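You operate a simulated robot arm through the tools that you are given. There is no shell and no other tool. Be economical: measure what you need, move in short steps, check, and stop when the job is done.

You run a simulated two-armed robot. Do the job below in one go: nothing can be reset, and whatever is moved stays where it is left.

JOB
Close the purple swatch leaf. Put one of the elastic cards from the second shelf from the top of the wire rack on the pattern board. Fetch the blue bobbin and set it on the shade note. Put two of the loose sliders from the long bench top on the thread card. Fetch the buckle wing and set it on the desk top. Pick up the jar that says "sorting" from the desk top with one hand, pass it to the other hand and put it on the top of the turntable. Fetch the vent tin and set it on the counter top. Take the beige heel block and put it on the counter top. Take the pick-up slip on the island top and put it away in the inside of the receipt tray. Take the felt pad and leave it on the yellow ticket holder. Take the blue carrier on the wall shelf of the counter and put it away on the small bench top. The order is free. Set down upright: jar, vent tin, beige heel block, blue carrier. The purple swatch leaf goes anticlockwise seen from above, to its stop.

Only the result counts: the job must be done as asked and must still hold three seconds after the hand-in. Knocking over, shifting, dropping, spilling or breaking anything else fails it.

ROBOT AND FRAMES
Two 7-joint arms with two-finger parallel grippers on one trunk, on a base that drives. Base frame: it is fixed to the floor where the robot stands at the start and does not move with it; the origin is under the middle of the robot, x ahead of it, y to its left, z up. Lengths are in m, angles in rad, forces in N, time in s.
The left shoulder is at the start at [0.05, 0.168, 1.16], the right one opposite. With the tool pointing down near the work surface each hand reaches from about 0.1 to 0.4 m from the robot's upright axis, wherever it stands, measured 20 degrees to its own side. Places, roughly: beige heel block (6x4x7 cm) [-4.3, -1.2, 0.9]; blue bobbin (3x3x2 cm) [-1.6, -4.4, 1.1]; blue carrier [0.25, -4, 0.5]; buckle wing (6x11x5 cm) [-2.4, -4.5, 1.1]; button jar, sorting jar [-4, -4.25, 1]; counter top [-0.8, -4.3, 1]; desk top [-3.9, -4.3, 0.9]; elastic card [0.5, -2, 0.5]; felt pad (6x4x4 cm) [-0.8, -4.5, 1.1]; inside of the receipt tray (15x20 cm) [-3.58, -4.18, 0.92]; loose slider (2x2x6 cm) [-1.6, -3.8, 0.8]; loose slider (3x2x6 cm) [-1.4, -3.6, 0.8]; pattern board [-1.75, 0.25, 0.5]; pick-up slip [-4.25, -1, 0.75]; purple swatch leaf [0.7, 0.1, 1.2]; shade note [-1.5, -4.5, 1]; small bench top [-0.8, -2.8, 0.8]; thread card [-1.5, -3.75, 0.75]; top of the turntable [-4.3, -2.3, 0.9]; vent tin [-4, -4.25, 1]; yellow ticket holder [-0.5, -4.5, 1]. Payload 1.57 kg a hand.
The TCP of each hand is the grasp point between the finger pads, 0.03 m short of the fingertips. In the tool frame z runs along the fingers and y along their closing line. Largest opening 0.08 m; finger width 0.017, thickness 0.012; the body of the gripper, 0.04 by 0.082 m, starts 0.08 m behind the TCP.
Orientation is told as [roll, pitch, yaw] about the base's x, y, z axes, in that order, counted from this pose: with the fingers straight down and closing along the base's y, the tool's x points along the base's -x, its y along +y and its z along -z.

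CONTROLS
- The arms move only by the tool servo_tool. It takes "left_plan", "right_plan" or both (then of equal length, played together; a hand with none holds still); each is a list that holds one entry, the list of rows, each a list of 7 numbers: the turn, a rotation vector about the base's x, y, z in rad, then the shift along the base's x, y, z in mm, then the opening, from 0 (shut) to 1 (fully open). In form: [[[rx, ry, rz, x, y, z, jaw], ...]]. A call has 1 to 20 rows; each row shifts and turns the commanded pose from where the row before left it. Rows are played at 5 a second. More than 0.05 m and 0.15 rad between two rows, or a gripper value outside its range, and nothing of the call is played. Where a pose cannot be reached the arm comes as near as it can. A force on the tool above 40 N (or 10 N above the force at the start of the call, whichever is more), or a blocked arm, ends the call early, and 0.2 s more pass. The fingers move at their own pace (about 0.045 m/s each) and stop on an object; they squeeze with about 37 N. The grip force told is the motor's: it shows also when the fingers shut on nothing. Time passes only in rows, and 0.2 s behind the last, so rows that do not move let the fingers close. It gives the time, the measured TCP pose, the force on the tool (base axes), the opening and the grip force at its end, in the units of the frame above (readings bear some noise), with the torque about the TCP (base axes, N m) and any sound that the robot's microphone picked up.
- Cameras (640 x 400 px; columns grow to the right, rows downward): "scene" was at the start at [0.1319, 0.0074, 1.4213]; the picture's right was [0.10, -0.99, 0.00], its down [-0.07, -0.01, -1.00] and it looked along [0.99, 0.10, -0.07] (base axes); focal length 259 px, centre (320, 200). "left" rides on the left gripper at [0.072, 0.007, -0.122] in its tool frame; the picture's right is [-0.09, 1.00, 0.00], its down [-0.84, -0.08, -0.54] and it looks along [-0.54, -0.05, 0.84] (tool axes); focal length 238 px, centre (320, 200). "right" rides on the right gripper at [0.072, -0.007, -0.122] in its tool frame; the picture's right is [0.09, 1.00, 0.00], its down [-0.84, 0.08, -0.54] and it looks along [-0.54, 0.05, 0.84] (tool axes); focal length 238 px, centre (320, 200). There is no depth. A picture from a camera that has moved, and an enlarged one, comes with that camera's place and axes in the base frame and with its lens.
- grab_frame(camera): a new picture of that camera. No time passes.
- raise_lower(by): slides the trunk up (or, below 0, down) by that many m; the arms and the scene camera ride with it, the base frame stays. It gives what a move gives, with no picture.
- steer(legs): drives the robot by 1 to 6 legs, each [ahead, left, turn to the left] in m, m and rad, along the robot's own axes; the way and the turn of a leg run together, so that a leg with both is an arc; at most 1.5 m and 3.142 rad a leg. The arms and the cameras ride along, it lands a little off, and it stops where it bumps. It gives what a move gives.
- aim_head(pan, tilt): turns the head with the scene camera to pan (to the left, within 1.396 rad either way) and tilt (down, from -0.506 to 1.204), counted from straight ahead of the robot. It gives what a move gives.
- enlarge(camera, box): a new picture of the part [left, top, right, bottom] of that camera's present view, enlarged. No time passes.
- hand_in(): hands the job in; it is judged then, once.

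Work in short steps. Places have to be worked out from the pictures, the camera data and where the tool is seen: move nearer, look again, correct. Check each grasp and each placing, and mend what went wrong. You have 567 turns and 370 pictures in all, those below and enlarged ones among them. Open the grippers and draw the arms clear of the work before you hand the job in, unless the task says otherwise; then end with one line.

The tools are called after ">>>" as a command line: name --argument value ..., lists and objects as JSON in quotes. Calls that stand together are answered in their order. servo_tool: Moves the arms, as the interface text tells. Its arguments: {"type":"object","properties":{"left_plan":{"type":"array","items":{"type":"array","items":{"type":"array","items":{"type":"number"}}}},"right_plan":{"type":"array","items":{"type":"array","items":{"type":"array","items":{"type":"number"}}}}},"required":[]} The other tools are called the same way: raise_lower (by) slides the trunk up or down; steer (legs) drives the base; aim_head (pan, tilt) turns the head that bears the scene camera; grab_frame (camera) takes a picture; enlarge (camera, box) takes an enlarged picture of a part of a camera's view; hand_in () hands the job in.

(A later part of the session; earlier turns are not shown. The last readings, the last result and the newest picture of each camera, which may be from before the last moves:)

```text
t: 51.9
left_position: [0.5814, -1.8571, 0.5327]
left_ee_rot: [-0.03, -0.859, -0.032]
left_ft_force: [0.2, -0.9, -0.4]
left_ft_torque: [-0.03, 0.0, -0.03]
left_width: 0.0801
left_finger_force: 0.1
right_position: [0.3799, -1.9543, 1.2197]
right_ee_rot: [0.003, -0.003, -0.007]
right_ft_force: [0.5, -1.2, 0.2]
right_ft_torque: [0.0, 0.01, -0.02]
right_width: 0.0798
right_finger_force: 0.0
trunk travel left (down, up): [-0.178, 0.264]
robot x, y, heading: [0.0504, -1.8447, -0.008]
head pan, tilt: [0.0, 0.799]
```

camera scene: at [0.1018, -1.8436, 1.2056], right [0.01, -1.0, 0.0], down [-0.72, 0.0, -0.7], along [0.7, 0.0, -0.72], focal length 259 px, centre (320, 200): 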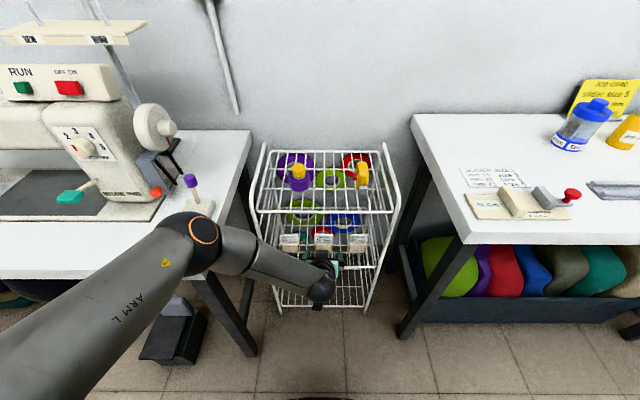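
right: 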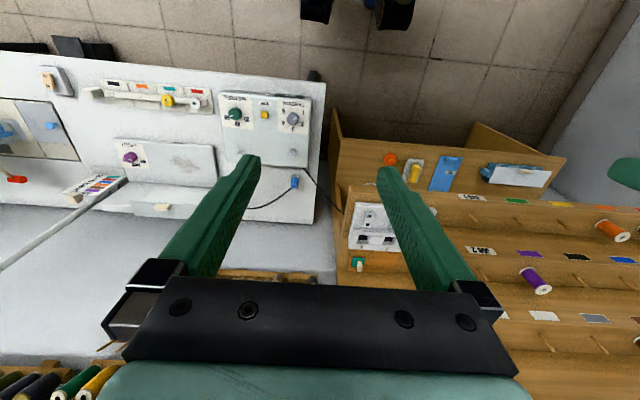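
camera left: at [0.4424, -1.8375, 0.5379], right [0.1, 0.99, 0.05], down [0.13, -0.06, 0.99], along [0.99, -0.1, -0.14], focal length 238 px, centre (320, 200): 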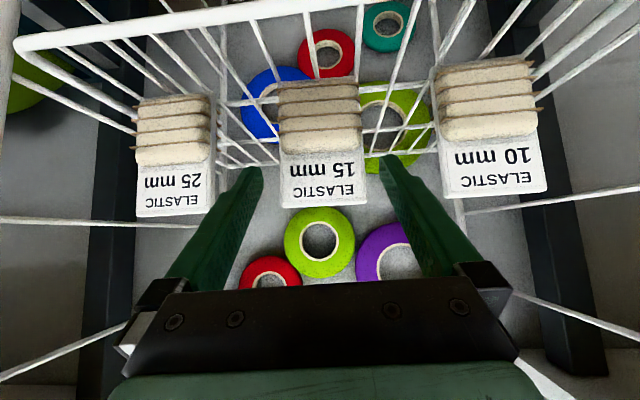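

>>> servo_tool --left_plan '[[[0, 0, 0, 8, 4, -12, 1], [0, 0, 0, 8, 3, -14, 1], [0, 0, 0, 6, 0, -14, 1], [0, 0, 0, 4, 0, -12, 1], [0, 0, 0, 0, 0, 0, 1]]]'

>>> grab_frame --camera "left"

```text
t: 53.1
left_position: [0.6074, -1.851, 0.4796]
left_ee_rot: [-0.028, -0.859, -0.032]
left_ft_force: [-0.5, 0.8, -0.7]
left_ft_torque: [0.01, 0.01, 0.0]
left_width: 0.08
left_finger_force: 0.2
right_position: [0.3779, -1.9543, 1.2202]
right_ee_rot: [0.004, -0.003, -0.007]
right_ft_force: [0.4, -0.4, -1.0]
right_ft_torque: [-0.02, -0.01, 0.02]
right_width: 0.0798
right_finger_force: 0.0
trunk travel left (down, up): [-0.178, 0.264]
robot x, y, heading: [0.0497, -1.8429, -0.004]
head pan, tilt: [0.0, 0.799]
```

```text
336 pictures are left
camera left: at [0.4699, -1.8355, 0.505], right [0.11, 0.99, 0.05], down [0.13, -0.07, 0.99], along [0.98, -0.11, -0.14], focal length 238 px, centre (320, 200)
```

left: 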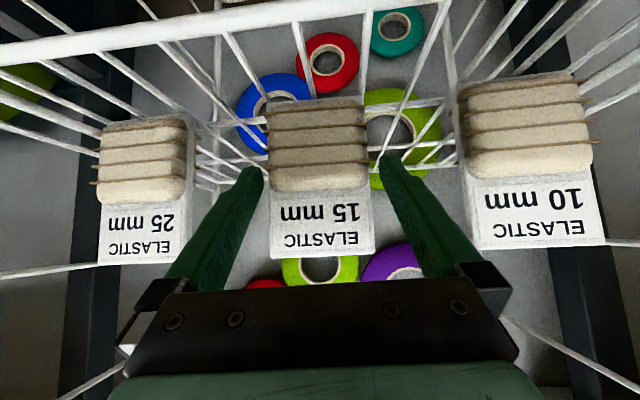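

The fingers straddle the 15 mm card. I close.

>>> servo_tool --left_plan '[[[0, 0, 0, 0, 0, 0, 0], [0, 0, 0, 0, 0, 0, 0], [0, 0, 0, 0, 0, 0, 0], [0, 0, 0, 0, 0, 0, 0]]]'

>>> grab_frame --camera "left"

```text
t: 54.1
left_position: [0.6077, -1.8503, 0.4797]
left_ee_rot: [-0.029, -0.859, -0.032]
left_ft_force: [0.2, 0.1, 0.1]
left_ft_torque: [0.02, -0.01, -0.02]
left_width: 0.0614
left_finger_force: 37.1
right_position: [0.3782, -1.9545, 1.2204]
right_ee_rot: [0.003, -0.005, -0.006]
right_ft_force: [-0.8, -1.3, 0.6]
right_ft_torque: [-0.01, 0.01, -0.05]
right_width: 0.0799
right_finger_force: 0.0
trunk travel left (down, up): [-0.178, 0.264]
robot x, y, heading: [0.0498, -1.8417, -0.008]
head pan, tilt: [0.0, 0.799]
```

```text
335 pictures are left
camera left: at [0.4699, -1.8352, 0.505], right [0.11, 0.99, 0.05], down [0.13, -0.07, 0.99], along [0.98, -0.11, -0.14], focal length 238 px, centre (320, 200)
```

left: 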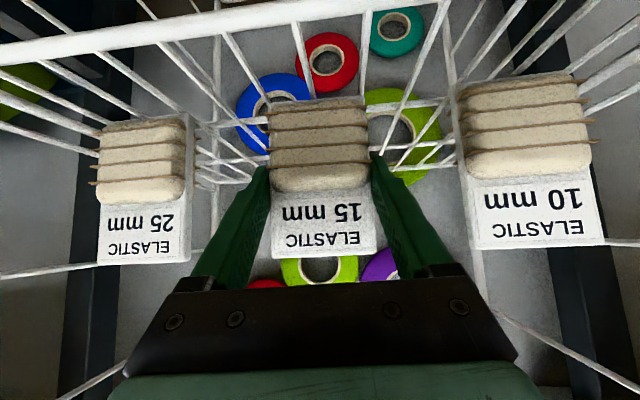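

The card is gripped (0.0614 m). I lift it 6 cm and draw it out backwards.

>>> servo_tool --left_plan '[[[0, 0, 0, 0, 0, 15, 0], [0, 0, 0, 0, 0, 25, 0], [0, 0, 0, 0, 0, 20, 0], [0, 0, 0, -30, 0, 5, 0], [0, 0, 0, -40, 0, 5, 0], [0, 0, 0, -40, 0, 5, 0], [0, 0, 0, -40, 0, 5, 0], [0, 0, 0, -20, 0, 5, 0]]]'

>>> grab_frame --camera "left"

>>> grab_frame --camera "scene"

```text
t: 55.9
left_position: [0.4392, -1.8504, 0.5636]
left_ee_rot: [-0.03, -0.86, -0.029]
left_ft_force: [0.5, 0.7, -0.5]
left_ft_torque: [0.0, -0.01, -0.03]
left_width: 0.0613
left_finger_force: 36.3
right_position: [0.3787, -1.9555, 1.2213]
right_ee_rot: [0.004, -0.002, -0.006]
right_ft_force: [1.0, -0.5, -0.2]
right_ft_torque: [0.01, -0.05, 0.01]
right_width: 0.0797
right_finger_force: 0.1
trunk travel left (down, up): [-0.178, 0.264]
robot x, y, heading: [0.0492, -1.8438, -0.009]
head pan, tilt: [0.0, 0.799]
```

```text
334 pictures are left
camera left: at [0.301, -1.8359, 0.5887], right [0.11, 0.99, 0.05], down [0.13, -0.07, 0.99], along [0.98, -0.11, -0.14], focal length 238 px, centre (320, 200)
```

left: 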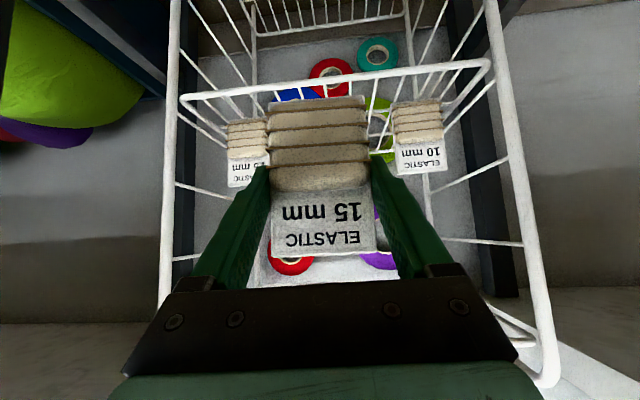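

```text
333 pictures are left
camera scene: at [0.1714, -1.8449, 1.2056], right [-0.01, -1.0, 0.0], down [-0.72, 0.0, -0.7], along [0.7, 0.0, -0.72], focal length 259 px, centre (320, 200)
```

scene: 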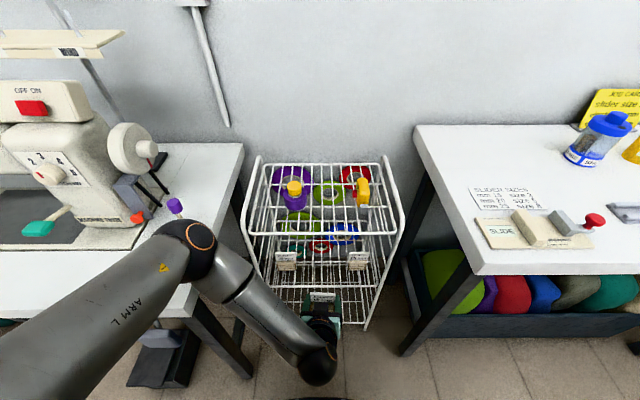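

The card is out and the others are untouched. I back away, raise the trunk, then turn towards +y and drive up the aisle.

>>> steer --legs '[[-0.35, 0, 0]]'

>>> raise_lower --by 0.2

>>> steer --legs '[[0, 0, 1.58], [1.4, 0, 0], [0, 0, 1.0]]'

>>> aim_head --pan 0 --tilt 0.6

>>> grab_frame --camera "scene"

```text
t: 58.1
left_position: [0.0937, -1.8486, 0.5638]
left_ee_rot: [-0.029, -0.859, -0.034]
left_ft_force: [-0.4, -0.4, -0.4]
left_ft_torque: [-0.01, -0.02, 0.01]
left_width: 0.061
left_finger_force: 37.1
right_position: [0.0338, -1.9523, 1.2208]
right_ee_rot: [0.004, -0.004, -0.01]
right_ft_force: [-1.0, -0.1, 0.3]
right_ft_torque: [0.03, -0.01, -0.05]
right_width: 0.0802
right_finger_force: 0.0
trunk travel left (down, up): [-0.178, 0.264]
robot x, y, heading: [-0.2924, -1.8419, -0.01]
head pan, tilt: [0.0, 0.799]
```

```text
t: 60.3
left_position: [0.0946, -1.8491, 0.7638]
left_ee_rot: [-0.03, -0.86, -0.034]
left_ft_force: [0.3, -0.2, -0.3]
left_ft_torque: [0.02, -0.03, 0.01]
left_width: 0.0612
left_finger_force: 36.8
right_position: [0.0327, -1.953, 1.4204]
right_ee_rot: [0.004, -0.003, -0.008]
right_ft_force: [-0.5, -0.3, 0.1]
right_ft_torque: [-0.01, 0.01, 0.02]
right_width: 0.0799
right_finger_force: 0.1
trunk travel left (down, up): [-0.378, 0.064]
robot x, y, heading: [-0.2928, -1.8418, -0.005]
head pan, tilt: [0.0, 0.799]
```

```text
t: 73.7
left_position: [-0.578, -0.189, 0.7635]
left_ee_rot: [-0.028, -0.86, 2.495]
left_ft_force: [-0.4, 0.3, 0.1]
left_ft_torque: [0.01, -0.04, 0.02]
left_width: 0.0608
left_finger_force: 37.2
right_position: [-0.469, -0.1394, 1.4204]
right_ee_rot: [0.003, -0.003, 2.523]
right_ft_force: [-0.9, -0.1, 0.2]
right_ft_torque: [0.0, 0.01, 0.03]
right_width: 0.0798
right_finger_force: 0.1
trunk travel left (down, up): [-0.378, 0.064]
robot x, y, heading: [-0.2614, -0.4173, 2.524]
head pan, tilt: [0.0, 0.799]
```

```text
t: 74.4
left_position: [-0.5774, -0.1897, 0.7634]
left_ee_rot: [-0.028, -0.858, 2.494]
left_ft_force: [0.1, 0.4, 0.3]
left_ft_torque: [0.02, 0.01, 0.0]
left_width: 0.0608
left_finger_force: 37.2
right_position: [-0.4689, -0.1394, 1.42]
right_ee_rot: [0.004, -0.001, 2.522]
right_ft_force: [0.4, -0.6, 0.7]
right_ft_torque: [0.02, 0.0, 0.01]
right_width: 0.08
right_finger_force: 0.0
trunk travel left (down, up): [-0.378, 0.064]
robot x, y, heading: [-0.2617, -0.419, 2.523]
head pan, tilt: [0.0, 0.6]
```

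```text
332 pictures are left
camera scene: at [-0.3676, -0.3475, 1.4224], right [0.58, 0.81, 0.0], down [0.46, -0.33, -0.82], along [-0.67, 0.48, -0.57], focal length 259 px, centre (320, 200)
```

scene: 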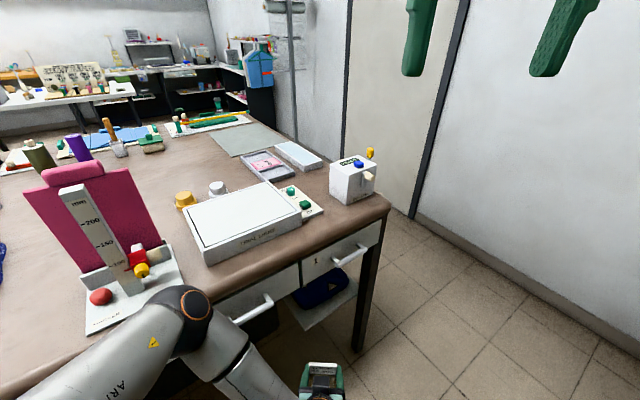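

The elbow is close to the brown island. I back off first, then lift the left hand well above table height.

>>> steer --legs '[[-0.12, 0, 0]]'

>>> servo_tool --left_plan '[[[0, 0, 0, 0, 0, 45, 0], [0, 0, 0, 0, 0, 45, 0], [0, 0, 0, 0, 0, 45, 0], [0, 0, 0, 0, 0, 45, 0], [0, 0, 0, 0, 0, 45, 0], [0, 0, 0, 0, 0, 45, 0], [0, 0, 0, 0, 0, 45, 0], [0, 0, 0, 0, 0, 45, 0], [0, 0, 0, 0, 0, 45, 0], [0, 0, 0, 0, 0, 45, 0], [0, 0, 0, 0, 0, 0, 0]]]'

>>> grab_frame --camera "scene"

```text
t: 75.6
left_position: [-0.4811, -0.258, 0.765]
left_ee_rot: [-0.028, -0.86, 2.498]
left_ft_force: [0.2, 0.8, -0.5]
left_ft_torque: [0.01, 0.0, 0.01]
left_width: 0.061
left_finger_force: 36.8
right_position: [-0.372, -0.2085, 1.4202]
right_ee_rot: [0.003, -0.004, 2.523]
right_ft_force: [0.1, -0.1, 0.2]
right_ft_torque: [0.01, 0.02, 0.01]
right_width: 0.08
right_finger_force: 0.1
trunk travel left (down, up): [-0.378, 0.064]
robot x, y, heading: [-0.1647, -0.4881, 2.524]
head pan, tilt: [0.0, 0.6]
```

```text
t: 78.0
left_position: [-0.4823, -0.2588, 1.2098]
left_ee_rot: [-0.03, -0.859, 2.497]
left_ft_force: [0.2, -0.4, -0.1]
left_ft_torque: [-0.01, -0.02, -0.02]
left_width: 0.0609
left_finger_force: 37.1
right_position: [-0.3722, -0.2086, 1.4197]
right_ee_rot: [0.003, -0.003, 2.523]
right_ft_force: [-1.2, -0.4, 0.2]
right_ft_torque: [0.0, 0.01, 0.01]
right_width: 0.08
right_finger_force: 0.2
trunk travel left (down, up): [-0.378, 0.064]
robot x, y, heading: [-0.1646, -0.4845, 2.524]
head pan, tilt: [0.0, 0.6]
```

```text
331 pictures are left
camera scene: at [-0.271, -0.4164, 1.4224], right [0.58, 0.82, 0.0], down [0.46, -0.33, -0.82], along [-0.67, 0.48, -0.57], focal length 259 px, centre (320, 200)
```

scene: 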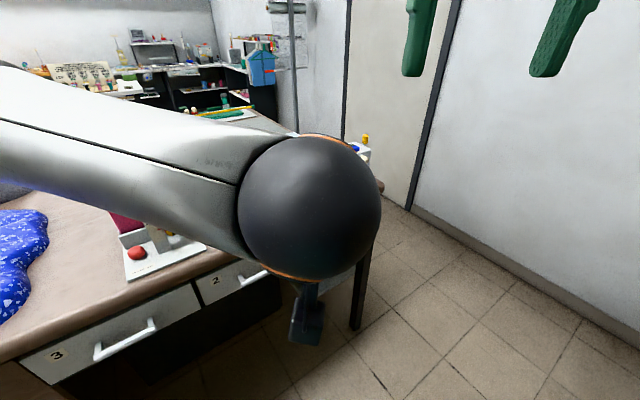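

I drive up to the corridor on the island's far (+y) side and turn to face −x, looking for the pattern board under the island.

>>> steer --legs '[[0, 0, -0.953], [1.3, 0, 0], [0, 0, 1.571], [0.9, 0, 0]]'

>>> aim_head --pan 0.5 --tilt 0.7

>>> grab_frame --camera "scene"

```text
t: 95.2
left_position: [-1.4139, 0.831, 1.2108]
left_ee_rot: [-0.028, -0.857, 3.115]
left_ft_force: [0.5, -0.2, -0.8]
left_ft_torque: [-0.02, -0.02, -0.03]
left_width: 0.0609
left_finger_force: 37.0
right_position: [-1.356, 0.9369, 1.4203]
right_ee_rot: [0.004, 0.001, 3.141]
right_ft_force: [0.0, -0.3, -0.7]
right_ft_torque: [-0.01, -0.03, 0.05]
right_width: 0.08
right_finger_force: 0.0
trunk travel left (down, up): [-0.378, 0.064]
robot x, y, heading: [-1.0233, 0.8261, -3.144]
head pan, tilt: [0.0, 0.6]
```

```text
t: 96.1
left_position: [-1.4146, 0.8327, 1.21]
left_ee_rot: [-0.03, -0.859, 3.116]
left_ft_force: [0.3, 0.9, -1.2]
left_ft_torque: [-0.02, 0.02, 0.01]
left_width: 0.0609
left_finger_force: 36.8
right_position: [-1.3547, 0.935, 1.4199]
right_ee_rot: [0.005, -0.003, 3.142]
right_ft_force: [0.0, -0.3, 0.9]
right_ft_torque: [-0.01, 0.0, 0.0]
right_width: 0.08
right_finger_force: 0.1
trunk travel left (down, up): [-0.378, 0.064]
robot x, y, heading: [-1.0239, 0.8264, -3.141]
head pan, tilt: [0.499, 0.7]
```

```text
330 pictures are left
camera scene: at [-1.139, 0.7837, 1.4138], right [-0.48, 0.88, 0.0], down [0.57, 0.31, -0.77], along [-0.67, -0.37, -0.64], focal length 259 px, centre (320, 200)
```

scene: 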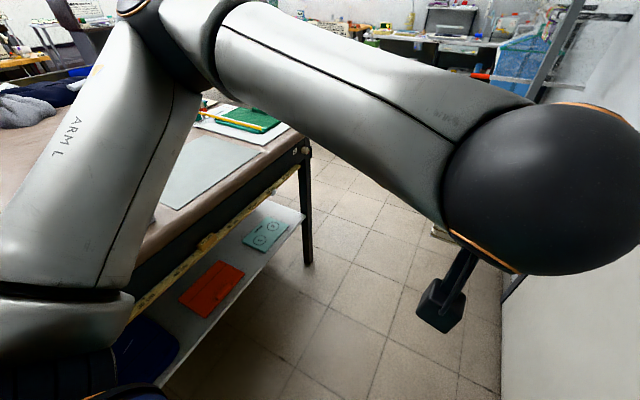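

>>> enlarge --camera "scene" --box '[150, 190, 320, 330]'

```text
2.86 times, centred on (235, 260) of scene
camera zoom: at [-1.139, 0.7837, 1.4138], right [-0.48, 0.88, 0.0], down [0.57, 0.31, -0.77], along [-0.67, -0.37, -0.64], focal length 741 px, centre (563, 29)
```

zoom: 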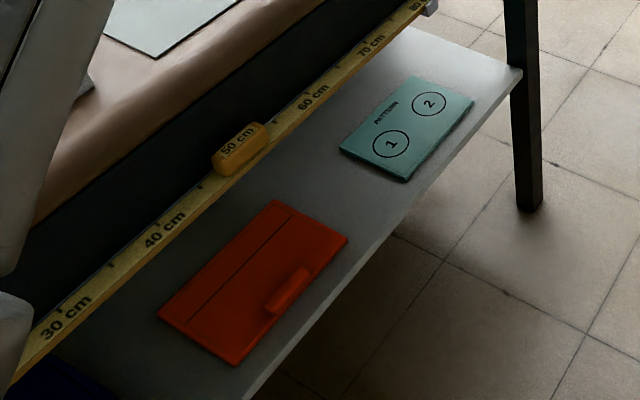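

The teal board with "PATTERN 1 2" on the low shelf under the island is the target: centre about (−1.79, 0.11), shelf z≈0.43. I drive alongside it and turn to face it.

>>> steer --legs '[[0.765, 0, 0], [0, 0, 1.571]]'

>>> aim_head --pan -0.3 --tilt 0.85

>>> grab_frame --camera "scene"

```text
t: 104.2
left_position: [-1.7995, 0.433, 1.2112]
left_ee_rot: [-0.029, -0.859, -1.562]
left_ft_force: [-0.2, 0.3, -0.9]
left_ft_torque: [0.02, 0.01, 0.01]
left_width: 0.0607
left_finger_force: 37.1
right_position: [-1.9058, 0.489, 1.4199]
right_ee_rot: [0.004, -0.002, -1.534]
right_ft_force: [0.7, 0.6, 0.3]
right_ft_torque: [-0.01, 0.01, -0.01]
right_width: 0.0798
right_finger_force: 0.1
trunk travel left (down, up): [-0.378, 0.064]
robot x, y, heading: [-1.8058, 0.8234, -1.534]
head pan, tilt: [0.499, 0.7]
```

```text
t: 105.3
left_position: [-1.7989, 0.4321, 1.2094]
left_ee_rot: [-0.029, -0.859, -1.562]
left_ft_force: [-0.4, 0.6, 0.2]
left_ft_torque: [0.0, 0.0, 0.01]
left_width: 0.0611
left_finger_force: 36.7
right_position: [-1.9066, 0.4879, 1.42]
right_ee_rot: [0.004, -0.002, -1.536]
right_ft_force: [0.5, 1.0, -1.1]
right_ft_torque: [-0.05, -0.02, -0.03]
right_width: 0.08
right_finger_force: 0.0
trunk travel left (down, up): [-0.378, 0.064]
robot x, y, heading: [-1.8084, 0.822, -1.534]
head pan, tilt: [-0.3, 0.85]
```

```text
328 pictures are left
camera scene: at [-1.8257, 0.7048, 1.4016], right [-0.97, 0.26, 0.0], down [0.2, 0.73, -0.66], along [-0.17, -0.64, -0.75], focal length 259 px, centre (320, 200)
```

scene: 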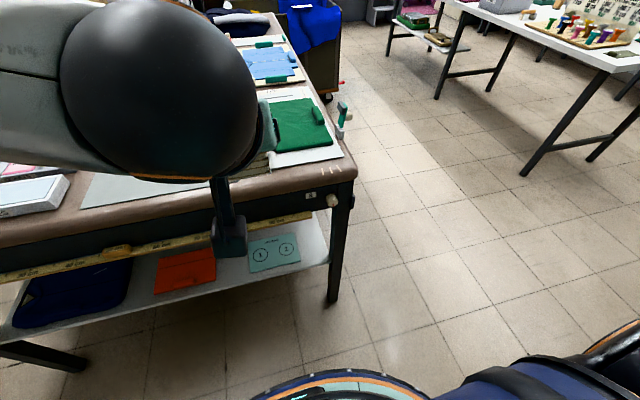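

The board is centred at about (−1.783, 0.117). I bring the hand down in front of the island's edge (y≈0.43), then lower the trunk.

>>> servo_tool --left_plan '[[[0, 0, 0, 0, 0, -45, 0], [0, 0, 0, 0, 0, -45, 0], [0, 0, 0, 0, 0, -45, 0], [0, 0, 0, 0, 0, -45, 0], [0, 0, 0, 0, 0, -45, 0], [0, 0, 0, 0, 0, -45, 0], [0, 0, 0, 0, 0, -45, 0], [0, 0, 0, 0, 0, -45, 0], [0, 0, 0, 0, 0, -45, 0], [0, 0, 0, 0, 0, -40, 0]]]'

>>> raise_lower --by -0.2

>>> grab_frame --camera "scene"

>>> grab_frame --camera "left"

```text
t: 107.5
left_position: [-1.797, 0.4336, 0.764]
left_ee_rot: [-0.029, -0.861, -1.562]
left_ft_force: [0.9, 0.1, -1.3]
left_ft_torque: [0.01, -0.01, 0.0]
left_width: 0.0607
left_finger_force: 36.7
right_position: [-1.9062, 0.4881, 1.4196]
right_ee_rot: [0.004, -0.001, -1.535]
right_ft_force: [-0.6, -0.5, 0.8]
right_ft_torque: [-0.01, -0.02, 0.02]
right_width: 0.08
right_finger_force: 0.0
trunk travel left (down, up): [-0.378, 0.064]
robot x, y, heading: [-1.8093, 0.8215, -1.532]
head pan, tilt: [-0.3, 0.85]
```

```text
t: 109.7
left_position: [-1.7972, 0.4318, 0.5644]
left_ee_rot: [-0.028, -0.858, -1.562]
left_ft_force: [-0.3, 0.5, -0.7]
left_ft_torque: [-0.01, 0.01, -0.01]
left_width: 0.0605
left_finger_force: 37.1
right_position: [-1.9054, 0.4892, 1.2198]
right_ee_rot: [0.003, -0.004, -1.536]
right_ft_force: [-0.6, -0.1, -0.2]
right_ft_torque: [0.01, 0.0, 0.01]
right_width: 0.0799
right_finger_force: 0.0
trunk travel left (down, up): [-0.178, 0.264]
robot x, y, heading: [-1.8092, 0.8225, -1.534]
head pan, tilt: [-0.3, 0.85]
```

```text
327 pictures are left
camera scene: at [-1.8258, 0.7049, 1.2016], right [-0.97, 0.26, 0.0], down [0.2, 0.73, -0.66], along [-0.17, -0.64, -0.75], focal length 259 px, centre (320, 200)
```

scene: 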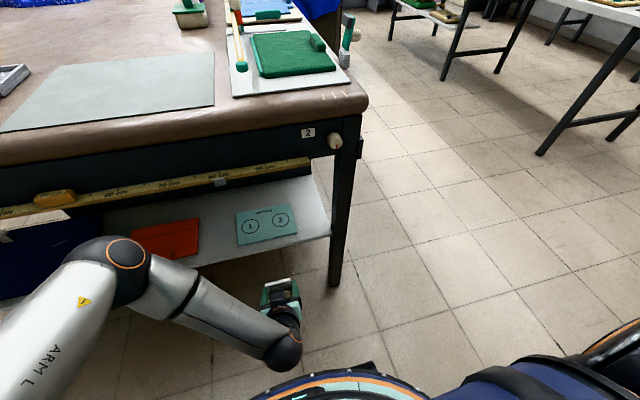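

```text
326 pictures are left
camera left: at [-1.7874, 0.5724, 0.589], right [1.0, -0.07, 0.05], down [-0.06, -0.13, 0.99], along [-0.07, -0.99, -0.14], focal length 238 px, centre (320, 200)
```

left: 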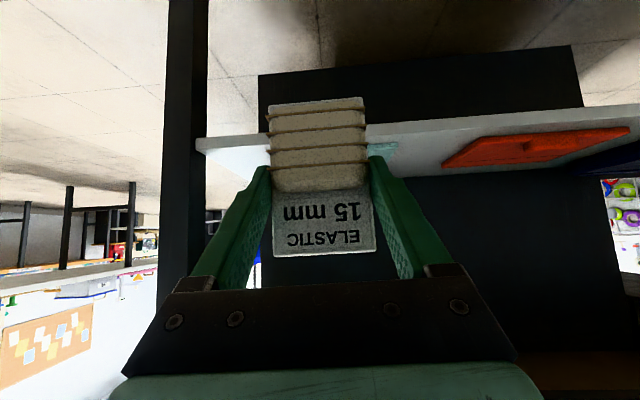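

The board's centre comes out at (−1.775, 0.107), top near z 0.43. I drive 0.14 m closer, keeping the hand before the shelf edge, and then reach in.

>>> steer --legs '[[0.14, 0, -0.035]]'

>>> servo_tool --left_plan '[[[0, 0, 0, 5, -30, 0, 0], [0, 0, 0, 5, -30, 0, 0], [0, 0, 0, 5, -30, 0, 0], [0, 0, 0, 0, -30, 0, 0], [0, 0, 0, 0, 0, 0, 0]]]'

>>> grab_frame --camera "scene"

>>> grab_frame --camera "left"

```text
t: 111.0
left_position: [-1.8077, 0.2959, 0.564]
left_ee_rot: [-0.03, -0.858, -1.599]
left_ft_force: [-0.1, -0.4, -0.7]
left_ft_torque: [-0.01, 0.04, -0.01]
left_width: 0.0609
left_finger_force: 37.2
right_position: [-1.9157, 0.3549, 1.2202]
right_ee_rot: [0.004, -0.003, -1.571]
right_ft_force: [-0.1, -0.5, -0.3]
right_ft_torque: [0.02, 0.02, 0.01]
right_width: 0.0802
right_finger_force: 0.1
trunk travel left (down, up): [-0.178, 0.264]
robot x, y, heading: [-1.8045, 0.6874, -1.569]
head pan, tilt: [-0.3, 0.85]
```

```text
t: 112.2
left_position: [-1.7928, 0.1751, 0.5652]
left_ee_rot: [-0.03, -0.859, -1.597]
left_ft_force: [0.1, 1.3, 0.3]
left_ft_torque: [0.0, 0.02, -0.03]
left_width: 0.0611
left_finger_force: 36.7
right_position: [-1.9165, 0.356, 1.2197]
right_ee_rot: [0.005, -0.005, -1.572]
right_ft_force: [0.4, -0.3, 0.0]
right_ft_torque: [0.03, -0.03, 0.0]
right_width: 0.0798
right_finger_force: 0.1
trunk travel left (down, up): [-0.178, 0.264]
robot x, y, heading: [-1.8041, 0.683, -1.571]
head pan, tilt: [-0.3, 0.85]
```

```text
325 pictures are left
camera scene: at [-1.8272, 0.568, 1.2016], right [-0.96, 0.29, 0.0], down [0.22, 0.72, -0.66], along [-0.19, -0.63, -0.75], focal length 259 px, centre (320, 200)
```

scene: 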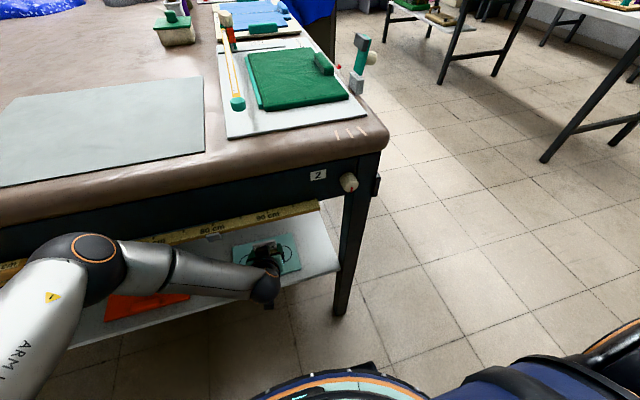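

```text
324 pictures are left
camera left: at [-1.779, 0.314, 0.5898], right [0.99, -0.11, 0.05], down [-0.06, -0.13, 0.99], along [-0.1, -0.99, -0.14], focal length 238 px, centre (320, 200)
```

left: 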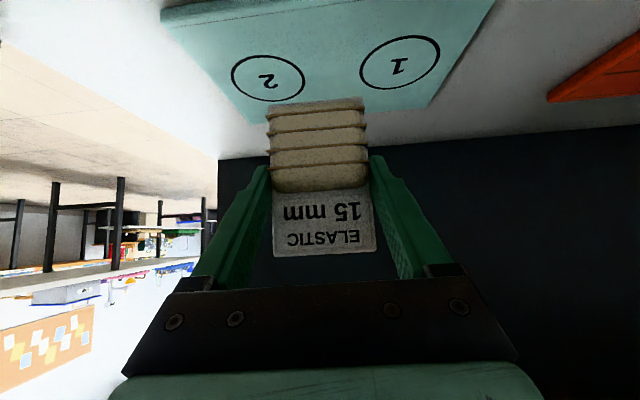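

The elbow is near the ruler on the island's front. I look closely before moving on.

>>> enlarge --camera "scene" --box '[0, 180, 320, 380]'

>>> aim_head --pan 0.6 --tilt 0.85

>>> grab_frame --camera "scene"

```text
2.00 times, centred on (160, 280) of scene
camera zoom: at [-1.8272, 0.568, 1.2016], right [-0.96, 0.29, 0.0], down [0.22, 0.72, -0.66], along [-0.19, -0.63, -0.75], focal length 519 px, centre (640, 40)
```

zoom: 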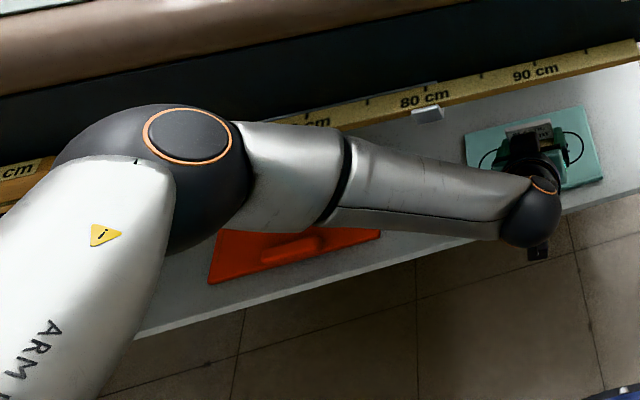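

```text
t: 113.4
left_position: [-1.7938, 0.1764, 0.5653]
left_ee_rot: [-0.031, -0.857, -1.597]
left_ft_force: [0.3, 0.4, -0.4]
left_ft_torque: [-0.05, -0.03, -0.04]
left_width: 0.0608
left_finger_force: 37.1
right_position: [-1.915, 0.3549, 1.2192]
right_ee_rot: [0.004, -0.004, -1.571]
right_ft_force: [-0.1, 0.2, -0.1]
right_ft_torque: [0.01, 0.01, 0.04]
right_width: 0.0797
right_finger_force: 0.1
trunk travel left (down, up): [-0.178, 0.264]
robot x, y, heading: [-1.8034, 0.686, -1.567]
head pan, tilt: [0.6, 0.85]
```

```text
322 pictures are left
camera scene: at [-1.76, 0.5782, 1.2016], right [-0.82, -0.57, 0.0], down [-0.42, 0.62, -0.66], along [0.37, -0.54, -0.75], focal length 259 px, centre (320, 200)
```

scene: 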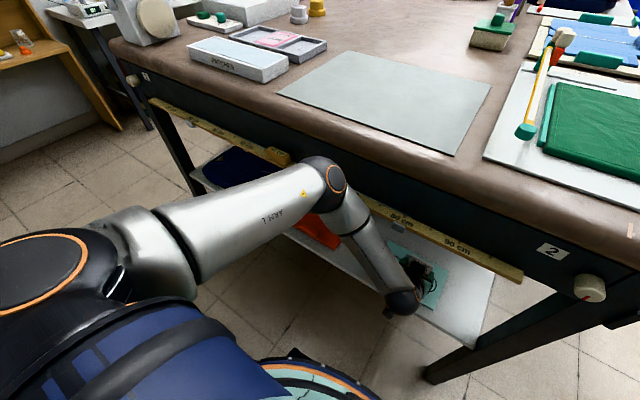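

Triangulated, the elbow is at about (−1.64, 0.40, 0.98), clear of the ruler by 10 cm. I move on over the board.

>>> servo_tool --left_plan '[[[0, 0, 0, 8, -20, -10, 0], [0, 0, 0, 8, -20, -15, 0], [0, 0, 0, 0, -5, -15, 0], [0, 0, 0, 0, 0, -10, 0], [0, 0, 0, 0, 0, 0, 0]]]'

>>> grab_frame --camera "left"

>>> grab_frame --camera "scene"

```text
t: 114.6
left_position: [-1.7787, 0.1277, 0.52]
left_ee_rot: [-0.028, -0.874, -1.599]
left_ft_force: [-0.4, 1.1, 28.7]
left_ft_torque: [-0.03, -0.15, 0.05]
left_width: 0.0613
left_finger_force: 37.3
right_position: [-1.9151, 0.3572, 1.2212]
right_ee_rot: [0.003, -0.006, -1.571]
right_ft_force: [-0.7, -0.4, -0.7]
right_ft_torque: [0.0, 0.02, 0.03]
right_width: 0.0799
right_finger_force: 0.1
trunk travel left (down, up): [-0.178, 0.264]
robot x, y, heading: [-1.8068, 0.6866, -1.563]
head pan, tilt: [0.6, 0.85]
```

```text
321 pictures are left
camera left: at [-1.764, 0.2672, 0.543], right [0.99, -0.11, 0.05], down [-0.07, -0.12, 0.99], along [-0.1, -0.99, -0.13], focal length 238 px, centre (320, 200)
```

left: 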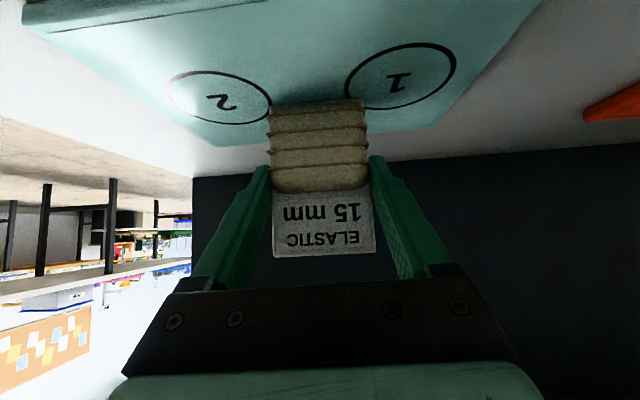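

```text
320 pictures are left
camera scene: at [-1.7602, 0.5808, 1.2023], right [-0.82, -0.57, 0.0], down [-0.43, 0.62, -0.66], along [0.37, -0.55, -0.75], focal length 259 px, centre (320, 200)
```

scene: 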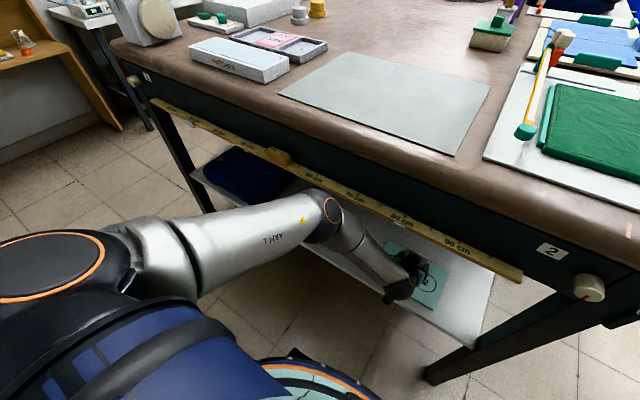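

The card touches the board (29 N). I ease up a few millimetres and open.

>>> servo_tool --left_plan '[[[0, 0, 0, 0, 0, 3, 0], [0, 0, 0, 0, 0, 0, 0], [0, 0, 0, 0, 0, 0, 0.85], [0, 0, 0, 0, 0, 0, 1], [0, 0, 0, 0, 0, 0, 1]]]'

>>> grab_frame --camera "left"

```text
t: 115.8
left_position: [-1.7776, 0.133, 0.5161]
left_ee_rot: [-0.03, -0.86, -1.595]
left_ft_force: [-0.2, 1.3, 0.4]
left_ft_torque: [-0.01, -0.03, 0.0]
left_width: 0.0799
left_finger_force: 0.0
right_position: [-1.916, 0.3546, 1.22]
right_ee_rot: [0.003, -0.003, -1.571]
right_ft_force: [0.4, -0.4, -0.2]
right_ft_torque: [0.02, -0.02, 0.01]
right_width: 0.0801
right_finger_force: 0.1
trunk travel left (down, up): [-0.178, 0.264]
robot x, y, heading: [-1.8067, 0.6834, -1.571]
head pan, tilt: [0.6, 0.85]
```

```text
319 pictures are left
camera left: at [-1.762, 0.27, 0.5423], right [0.99, -0.11, 0.05], down [-0.06, -0.13, 0.99], along [-0.1, -0.99, -0.14], focal length 238 px, centre (320, 200)
```

left: 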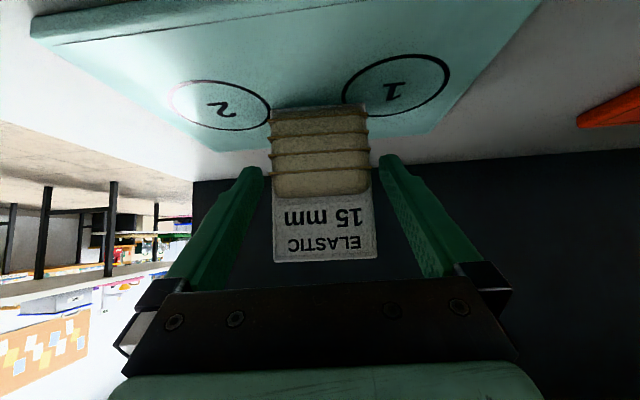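

The card stands on the board. I draw the hand straight back, then check.

>>> servo_tool --left_plan '[[[0, 0, 0, 0, 15, 2, 1], [0, 0, 0, 0, 25, 4, 1], [0, 0, 0, 0, 35, 10, 1], [0, 0, 0, 0, 45, 10, 1], [0, 0, 0, 0, 45, 10, 1], [0, 0, 0, 0, 45, 5, 1]]]'

>>> grab_frame --camera "left"

>>> grab_frame --camera "scene"

```text
t: 117.2
left_position: [-1.7828, 0.3383, 0.5577]
left_ee_rot: [-0.025, -0.855, -1.597]
left_ft_force: [0.3, -0.2, 0.3]
left_ft_torque: [0.03, 0.0, 0.0]
left_width: 0.0799
left_finger_force: 0.1
left hand out of reach, approached as far as the arm can: row 6
right_position: [-1.9147, 0.355, 1.2206]
right_ee_rot: [0.003, -0.003, -1.57]
right_ft_force: [0.0, -0.4, -0.4]
right_ft_torque: [0.01, 0.03, 0.0]
right_width: 0.0799
right_finger_force: 0.1
trunk travel left (down, up): [-0.178, 0.264]
robot x, y, heading: [-1.8054, 0.6837, -1.569]
head pan, tilt: [0.6, 0.85]
```

```text
318 pictures are left
camera left: at [-1.7682, 0.4763, 0.5838], right [0.99, -0.1, 0.05], down [-0.07, -0.13, 0.99], along [-0.1, -0.99, -0.14], focal length 238 px, centre (320, 200)
```

left: 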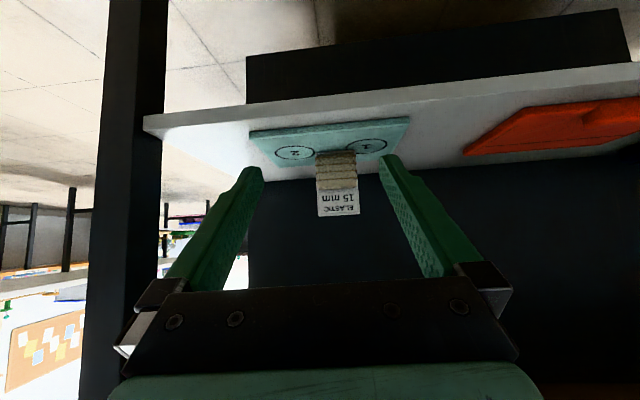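

```text
317 pictures are left
camera scene: at [-1.76, 0.5784, 1.2016], right [-0.82, -0.57, 0.0], down [-0.43, 0.62, -0.66], along [0.37, -0.54, -0.75], focal length 259 px, centre (320, 200)
```

scene: 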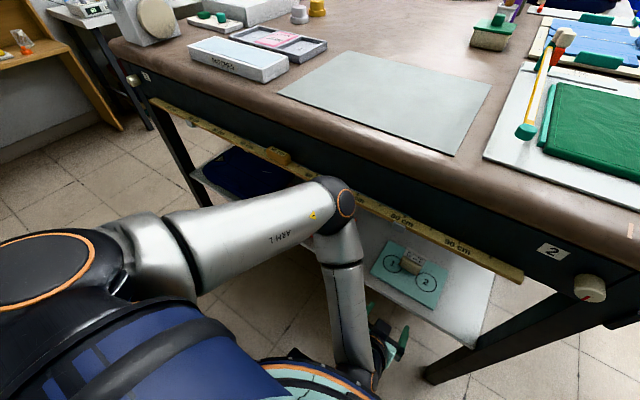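

The card stands on the pattern board. I back away, raise the trunk and lift the left hand to a travel pose.

>>> steer --legs '[[-0.15, 0, 0]]'

>>> raise_lower --by 0.18

>>> servo_tool --left_plan '[[[0, 0, 0, 0, 0, 40, 1], [0, 0, 0, 0, 0, 40, 1], [0, 0, 0, 0, 0, 40, 1], [0, 0, 0, 0, 0, 45, 1], [0, 0, 0, 0, 0, 45, 1], [0.14, 0, 0, 0, 0, 45, 1], [0.14, 0, 0, 0, 0, 45, 1], [0.14, 0, 0, 0, 0, 45, 1], [0.14, 0, 0, 0, 0, 45, 1], [0.14, 0, 0, 0, 0, 45, 1], [0.14, 0, 0, 0, 0, 45, 1], [0, 0, 0, 10, 0, 45, 1], [0, 0, 0, 30, 0, 45, 1], [0, 0, 0, 40, 0, 45, 1]]]'

>>> aim_head --pan -1.2 --tilt 0.4

>>> grab_frame --camera "scene"

```text
t: 118.6
left_position: [-1.7843, 0.4829, 0.5579]
left_ee_rot: [-0.024, -0.858, -1.6]
left_ft_force: [-0.2, 0.0, -0.5]
left_ft_torque: [0.01, 0.0, 0.01]
left_width: 0.0799
left_finger_force: 0.2
right_position: [-1.9155, 0.5019, 1.22]
right_ee_rot: [0.003, -0.004, -1.572]
right_ft_force: [0.7, 0.3, 1.1]
right_ft_torque: [0.03, 0.01, 0.0]
right_width: 0.0799
right_finger_force: 0.0
trunk travel left (down, up): [-0.178, 0.264]
robot x, y, heading: [-1.8048, 0.829, -1.575]
head pan, tilt: [0.6, 0.85]
```

```text
t: 120.6
left_position: [-1.7832, 0.4821, 0.7379]
left_ee_rot: [-0.025, -0.856, -1.598]
left_ft_force: [0.5, -1.0, 0.1]
left_ft_torque: [0.0, -0.02, 0.0]
left_width: 0.08
left_finger_force: 0.1
right_position: [-1.9157, 0.5015, 1.4007]
right_ee_rot: [0.005, -0.004, -1.572]
right_ft_force: [-0.1, -0.7, 0.6]
right_ft_torque: [0.02, 0.02, -0.03]
right_width: 0.0799
right_finger_force: 0.0
trunk travel left (down, up): [-0.358, 0.084]
robot x, y, heading: [-1.8049, 0.83, -1.573]
head pan, tilt: [0.6, 0.85]
```

```text
refused: row 13 steps farther than a row can; nothing moved
```

```text
t: 122.4
left_position: [-1.784, 0.4827, 0.7368]
left_ee_rot: [-0.026, -0.857, -1.599]
left_ft_force: [-0.1, 0.3, 0.2]
left_ft_torque: [-0.01, 0.03, 0.0]
left_width: 0.0799
left_finger_force: 0.1
right_position: [-1.9153, 0.5001, 1.4005]
right_ee_rot: [0.003, -0.003, -1.572]
right_ft_force: [0.2, -0.3, 0.4]
right_ft_torque: [0.01, 0.02, 0.02]
right_width: 0.0799
right_finger_force: 0.1
trunk travel left (down, up): [-0.358, 0.084]
robot x, y, heading: [-1.8053, 0.832, -1.567]
head pan, tilt: [-1.201, 0.4]
```

```text
316 pictures are left
camera scene: at [-1.8907, 0.7547, 1.4207], right [-0.36, 0.93, 0.0], down [0.36, 0.14, -0.92], along [-0.86, -0.33, -0.39], focal length 259 px, centre (320, 200)
```

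scene: 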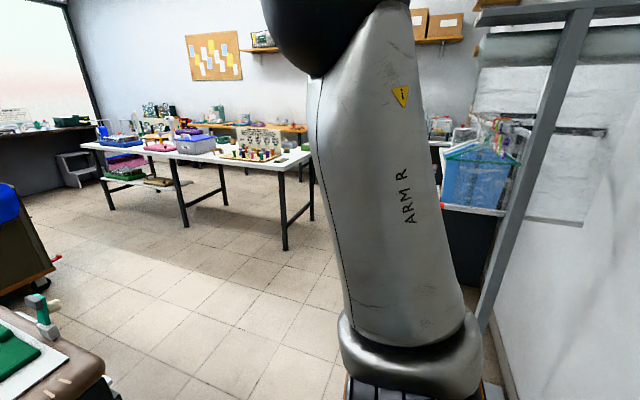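

That call was refused for step size; I redo the lift with shorter steps.

>>> servo_tool --left_plan '[[[0, 0, 0, 0, 0, 45, 1], [0, 0, 0, 0, 0, 45, 1], [0, 0, 0, 0, 0, 45, 1], [0, 0, 0, 0, 0, 45, 1], [0, 0, 0, 0, 0, 45, 1], [0.143, 0, 0, 10, 0, 40, 1], [0.143, 0, 0, 10, 0, 40, 1], [0.143, 0, 0, 10, 0, 40, 1], [0.143, 0, 0, 10, 0, 40, 1], [0.143, 0, 0, 10, 0, 40, 1], [0.143, 0, 0, 10, 0, 40, 1], [0, 0, 0, 20, 0, 40, 1], [0, 0, 0, 20, 0, 40, 1], [0, 0, 0.03, 10, 0, 30, 1]]]'

>>> steer --legs '[[0, 0, -1.0]]'

>>> aim_head --pan 0 --tilt 0.35

>>> grab_frame --camera "scene"

```text
t: 125.4
left_position: [-1.6714, 0.4871, 1.3138]
left_ee_rot: [-0.044, 0.001, -1.561]
left_ft_force: [0.7, 0.6, 0.4]
left_ft_torque: [-0.02, -0.01, 0.02]
left_width: 0.0799
left_finger_force: 0.0
right_position: [-1.9153, 0.5004, 1.4007]
right_ee_rot: [0.003, -0.003, -1.571]
right_ft_force: [-0.1, 0.5, 1.0]
right_ft_torque: [0.0, 0.0, 0.01]
right_width: 0.0801
right_finger_force: 0.1
trunk travel left (down, up): [-0.358, 0.084]
robot x, y, heading: [-1.8055, 0.8305, -1.57]
head pan, tilt: [-1.201, 0.4]
```

```text
t: 128.2
left_position: [-2.0133, 0.5261, 1.313]
left_ee_rot: [-0.045, 0.001, -2.528]
left_ft_force: [-0.6, 0.0, -0.7]
left_ft_torque: [0.01, -0.03, 0.02]
left_width: 0.08
left_finger_force: 0.1
right_position: [-2.1388, 0.7354, 1.4007]
right_ee_rot: [0.005, -0.005, -2.544]
right_ft_force: [0.3, 0.9, -0.5]
right_ft_torque: [0.04, 0.01, 0.02]
right_width: 0.0801
right_finger_force: 0.0
trunk travel left (down, up): [-0.358, 0.084]
robot x, y, heading: [-1.8036, 0.8322, -2.543]
head pan, tilt: [-1.201, 0.4]
```

```text
t: 129.6
left_position: [-2.0148, 0.5247, 1.3126]
left_ee_rot: [-0.044, 0.002, -2.53]
left_ft_force: [-0.3, 0.2, 0.6]
left_ft_torque: [-0.01, -0.01, 0.01]
left_width: 0.0802
left_finger_force: 0.0
right_position: [-2.1398, 0.7354, 1.4006]
right_ee_rot: [0.002, -0.003, -2.542]
right_ft_force: [0.1, 0.1, 0.5]
right_ft_torque: [0.04, -0.03, -0.03]
right_width: 0.0803
right_finger_force: 0.0
trunk travel left (down, up): [-0.358, 0.084]
robot x, y, heading: [-1.8056, 0.8337, -2.543]
head pan, tilt: [0.0, 0.351]
```

```text
315 pictures are left
camera scene: at [-1.9142, 0.7529, 1.4252], right [-0.56, 0.83, 0.0], down [0.28, 0.19, -0.94], along [-0.78, -0.53, -0.34], focal length 259 px, centre (320, 200)
```

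scene: 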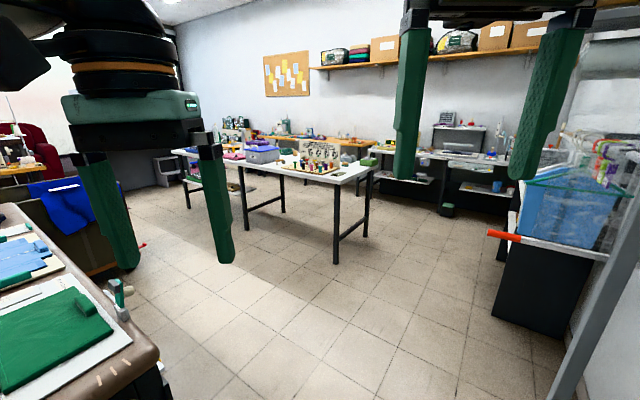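

>>> enlarge --camera "scene" --box '[160, 100, 400, 250]'

```text
2.67 times, centred on (280, 175) of scene
camera zoom: at [-1.9142, 0.7529, 1.4252], right [-0.56, 0.83, 0.0], down [0.28, 0.19, -0.94], along [-0.78, -0.53, -0.34], focal length 692 px, centre (427, 267)
```

zoom: 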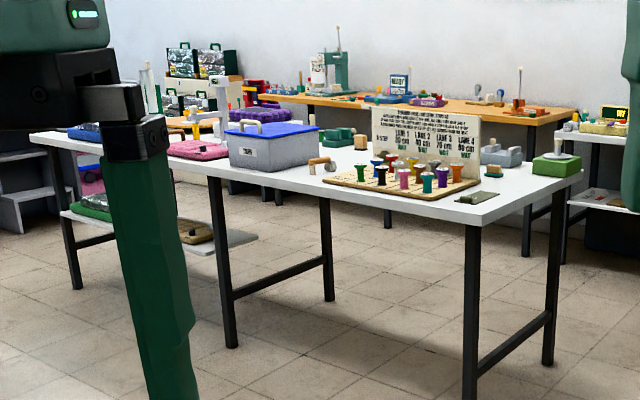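

The white table spans x≈−3.8…−4.5, y≈−0.3…−2.9. I drive round to its near side at about (−3.2, −1.1), facing −x.

>>> steer --legs '[[0, 0, -0.6], [1.4, 0, 0], [0, 0, 1.571], [1.4, 0, 0], [0.5, 0, 0], [0, 0, -1.571]]'

>>> aim_head --pan 0 --tilt 0.55

>>> grab_frame --camera "scene"

```text
t: 135.1
left_position: [-2.8136, 0.6765, 1.3136]
left_ee_rot: [-0.044, 0.001, -3.102]
left_ft_force: [0.2, 0.4, 0.5]
left_ft_torque: [0.0, 0.01, -0.01]
left_width: 0.0801
left_finger_force: 0.0
right_position: [-2.7942, 0.9199, 1.4076]
right_ee_rot: [0.001, -0.025, -3.099]
right_ft_force: [0.0, -0.1, -0.2]
right_ft_torque: [-0.01, 0.0, 0.0]
right_width: 0.0799
right_finger_force: 0.0
trunk travel left (down, up): [-0.358, 0.084]
robot x, y, heading: [-2.4796, 0.8193, -3.117]
head pan, tilt: [0.0, 0.351]
stopped in leg 2: the robot was blocked; the commanded pose is now the measured one
```

```text
t: 135.8
left_position: [-2.8129, 0.6788, 1.3154]
left_ee_rot: [-0.043, -0.001, -3.101]
left_ft_force: [0.2, 0.0, 0.2]
left_ft_torque: [0.0, -0.02, 0.03]
left_width: 0.0802
left_finger_force: 0.1
right_position: [-2.7941, 0.9202, 1.4074]
right_ee_rot: [0.002, -0.024, -3.102]
right_ft_force: [-0.1, -0.2, -0.4]
right_ft_torque: [-0.03, 0.03, 0.0]
right_width: 0.0798
right_finger_force: 0.1
trunk travel left (down, up): [-0.358, 0.084]
robot x, y, heading: [-2.4769, 0.8183, -3.116]
head pan, tilt: [0.0, 0.55]
```

```text
313 pictures are left
camera scene: at [-2.6003, 0.8151, 1.4079], right [-0.02, 1.0, 0.0], down [0.52, 0.01, -0.86], along [-0.86, -0.02, -0.52], focal length 259 px, centre (320, 200)
```

scene: 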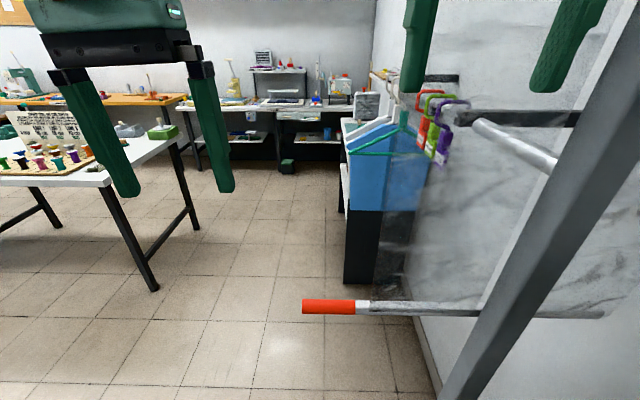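

The right arm met a wall-mounted bar. I back off a little, strafe away from it to the left, and then continue.

>>> steer --legs '[[-0.06, 0.02, 0], [0, 0.3, 0]]'

>>> grab_frame --camera "scene"

```text
t: 138.4
left_position: [-2.752, 0.3613, 1.312]
left_ee_rot: [-0.044, 0.003, -3.1]
left_ft_force: [0.2, -1.1, -0.1]
left_ft_torque: [0.01, 0.01, -0.02]
left_width: 0.0802
left_finger_force: 0.0
right_position: [-2.7347, 0.6024, 1.4061]
right_ee_rot: [-0.002, -0.014, -3.099]
right_ft_force: [0.5, 0.5, -0.4]
right_ft_torque: [0.04, -0.04, -0.02]
right_width: 0.0799
right_finger_force: 0.1
trunk travel left (down, up): [-0.358, 0.084]
robot x, y, heading: [-2.4119, 0.5037, -3.114]
head pan, tilt: [0.0, 0.55]
```

```text
312 pictures are left
camera scene: at [-2.5396, 0.4991, 1.407], right [-0.03, 1.0, 0.0], down [0.52, 0.01, -0.85], along [-0.85, -0.02, -0.52], focal length 259 px, centre (320, 200)
```

scene: 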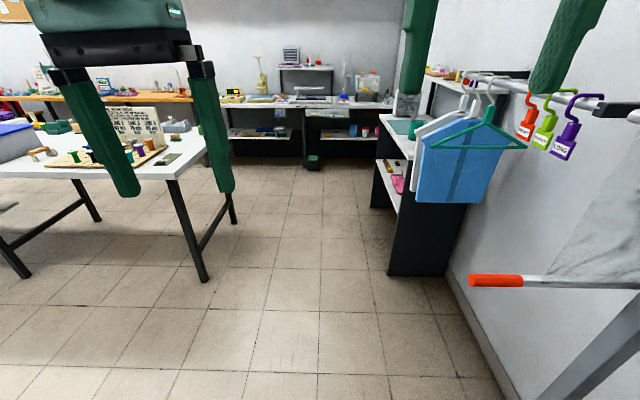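

>>> steer --legs '[[0.75, 0, -0.02], [0, 0, 1.571], [1.4, 0, 0], [0.2, 0, 0], [0, 0, -1.571]]'

>>> grab_frame --camera "scene"

```text
t: 157.9
left_position: [-3.551, -1.1744, 1.3112]
left_ee_rot: [-0.045, 0.003, 3.077]
left_ft_force: [0.0, -0.7, -0.5]
left_ft_torque: [0.0, 0.0, 0.0]
left_width: 0.0801
left_finger_force: 0.0
right_position: [-3.5098, -0.9345, 1.4049]
right_ee_rot: [-0.002, -0.014, 3.08]
right_ft_force: [0.2, -0.1, 0.6]
right_ft_torque: [-0.01, 0.03, 0.03]
right_width: 0.0802
right_finger_force: 0.0
trunk travel left (down, up): [-0.358, 0.084]
robot x, y, heading: [-3.2012, -1.0705, 3.067]
head pan, tilt: [0.0, 0.55]
```

```text
311 pictures are left
camera scene: at [-3.3268, -1.059, 1.407], right [0.08, 1.0, 0.0], down [0.52, -0.04, -0.85], along [-0.85, 0.07, -0.52], focal length 259 px, centre (320, 200)
```

scene: 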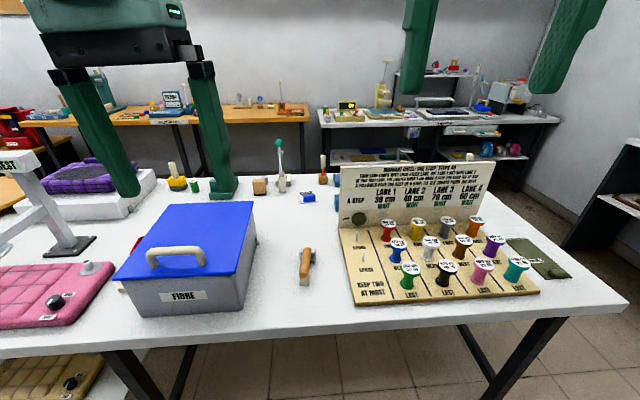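

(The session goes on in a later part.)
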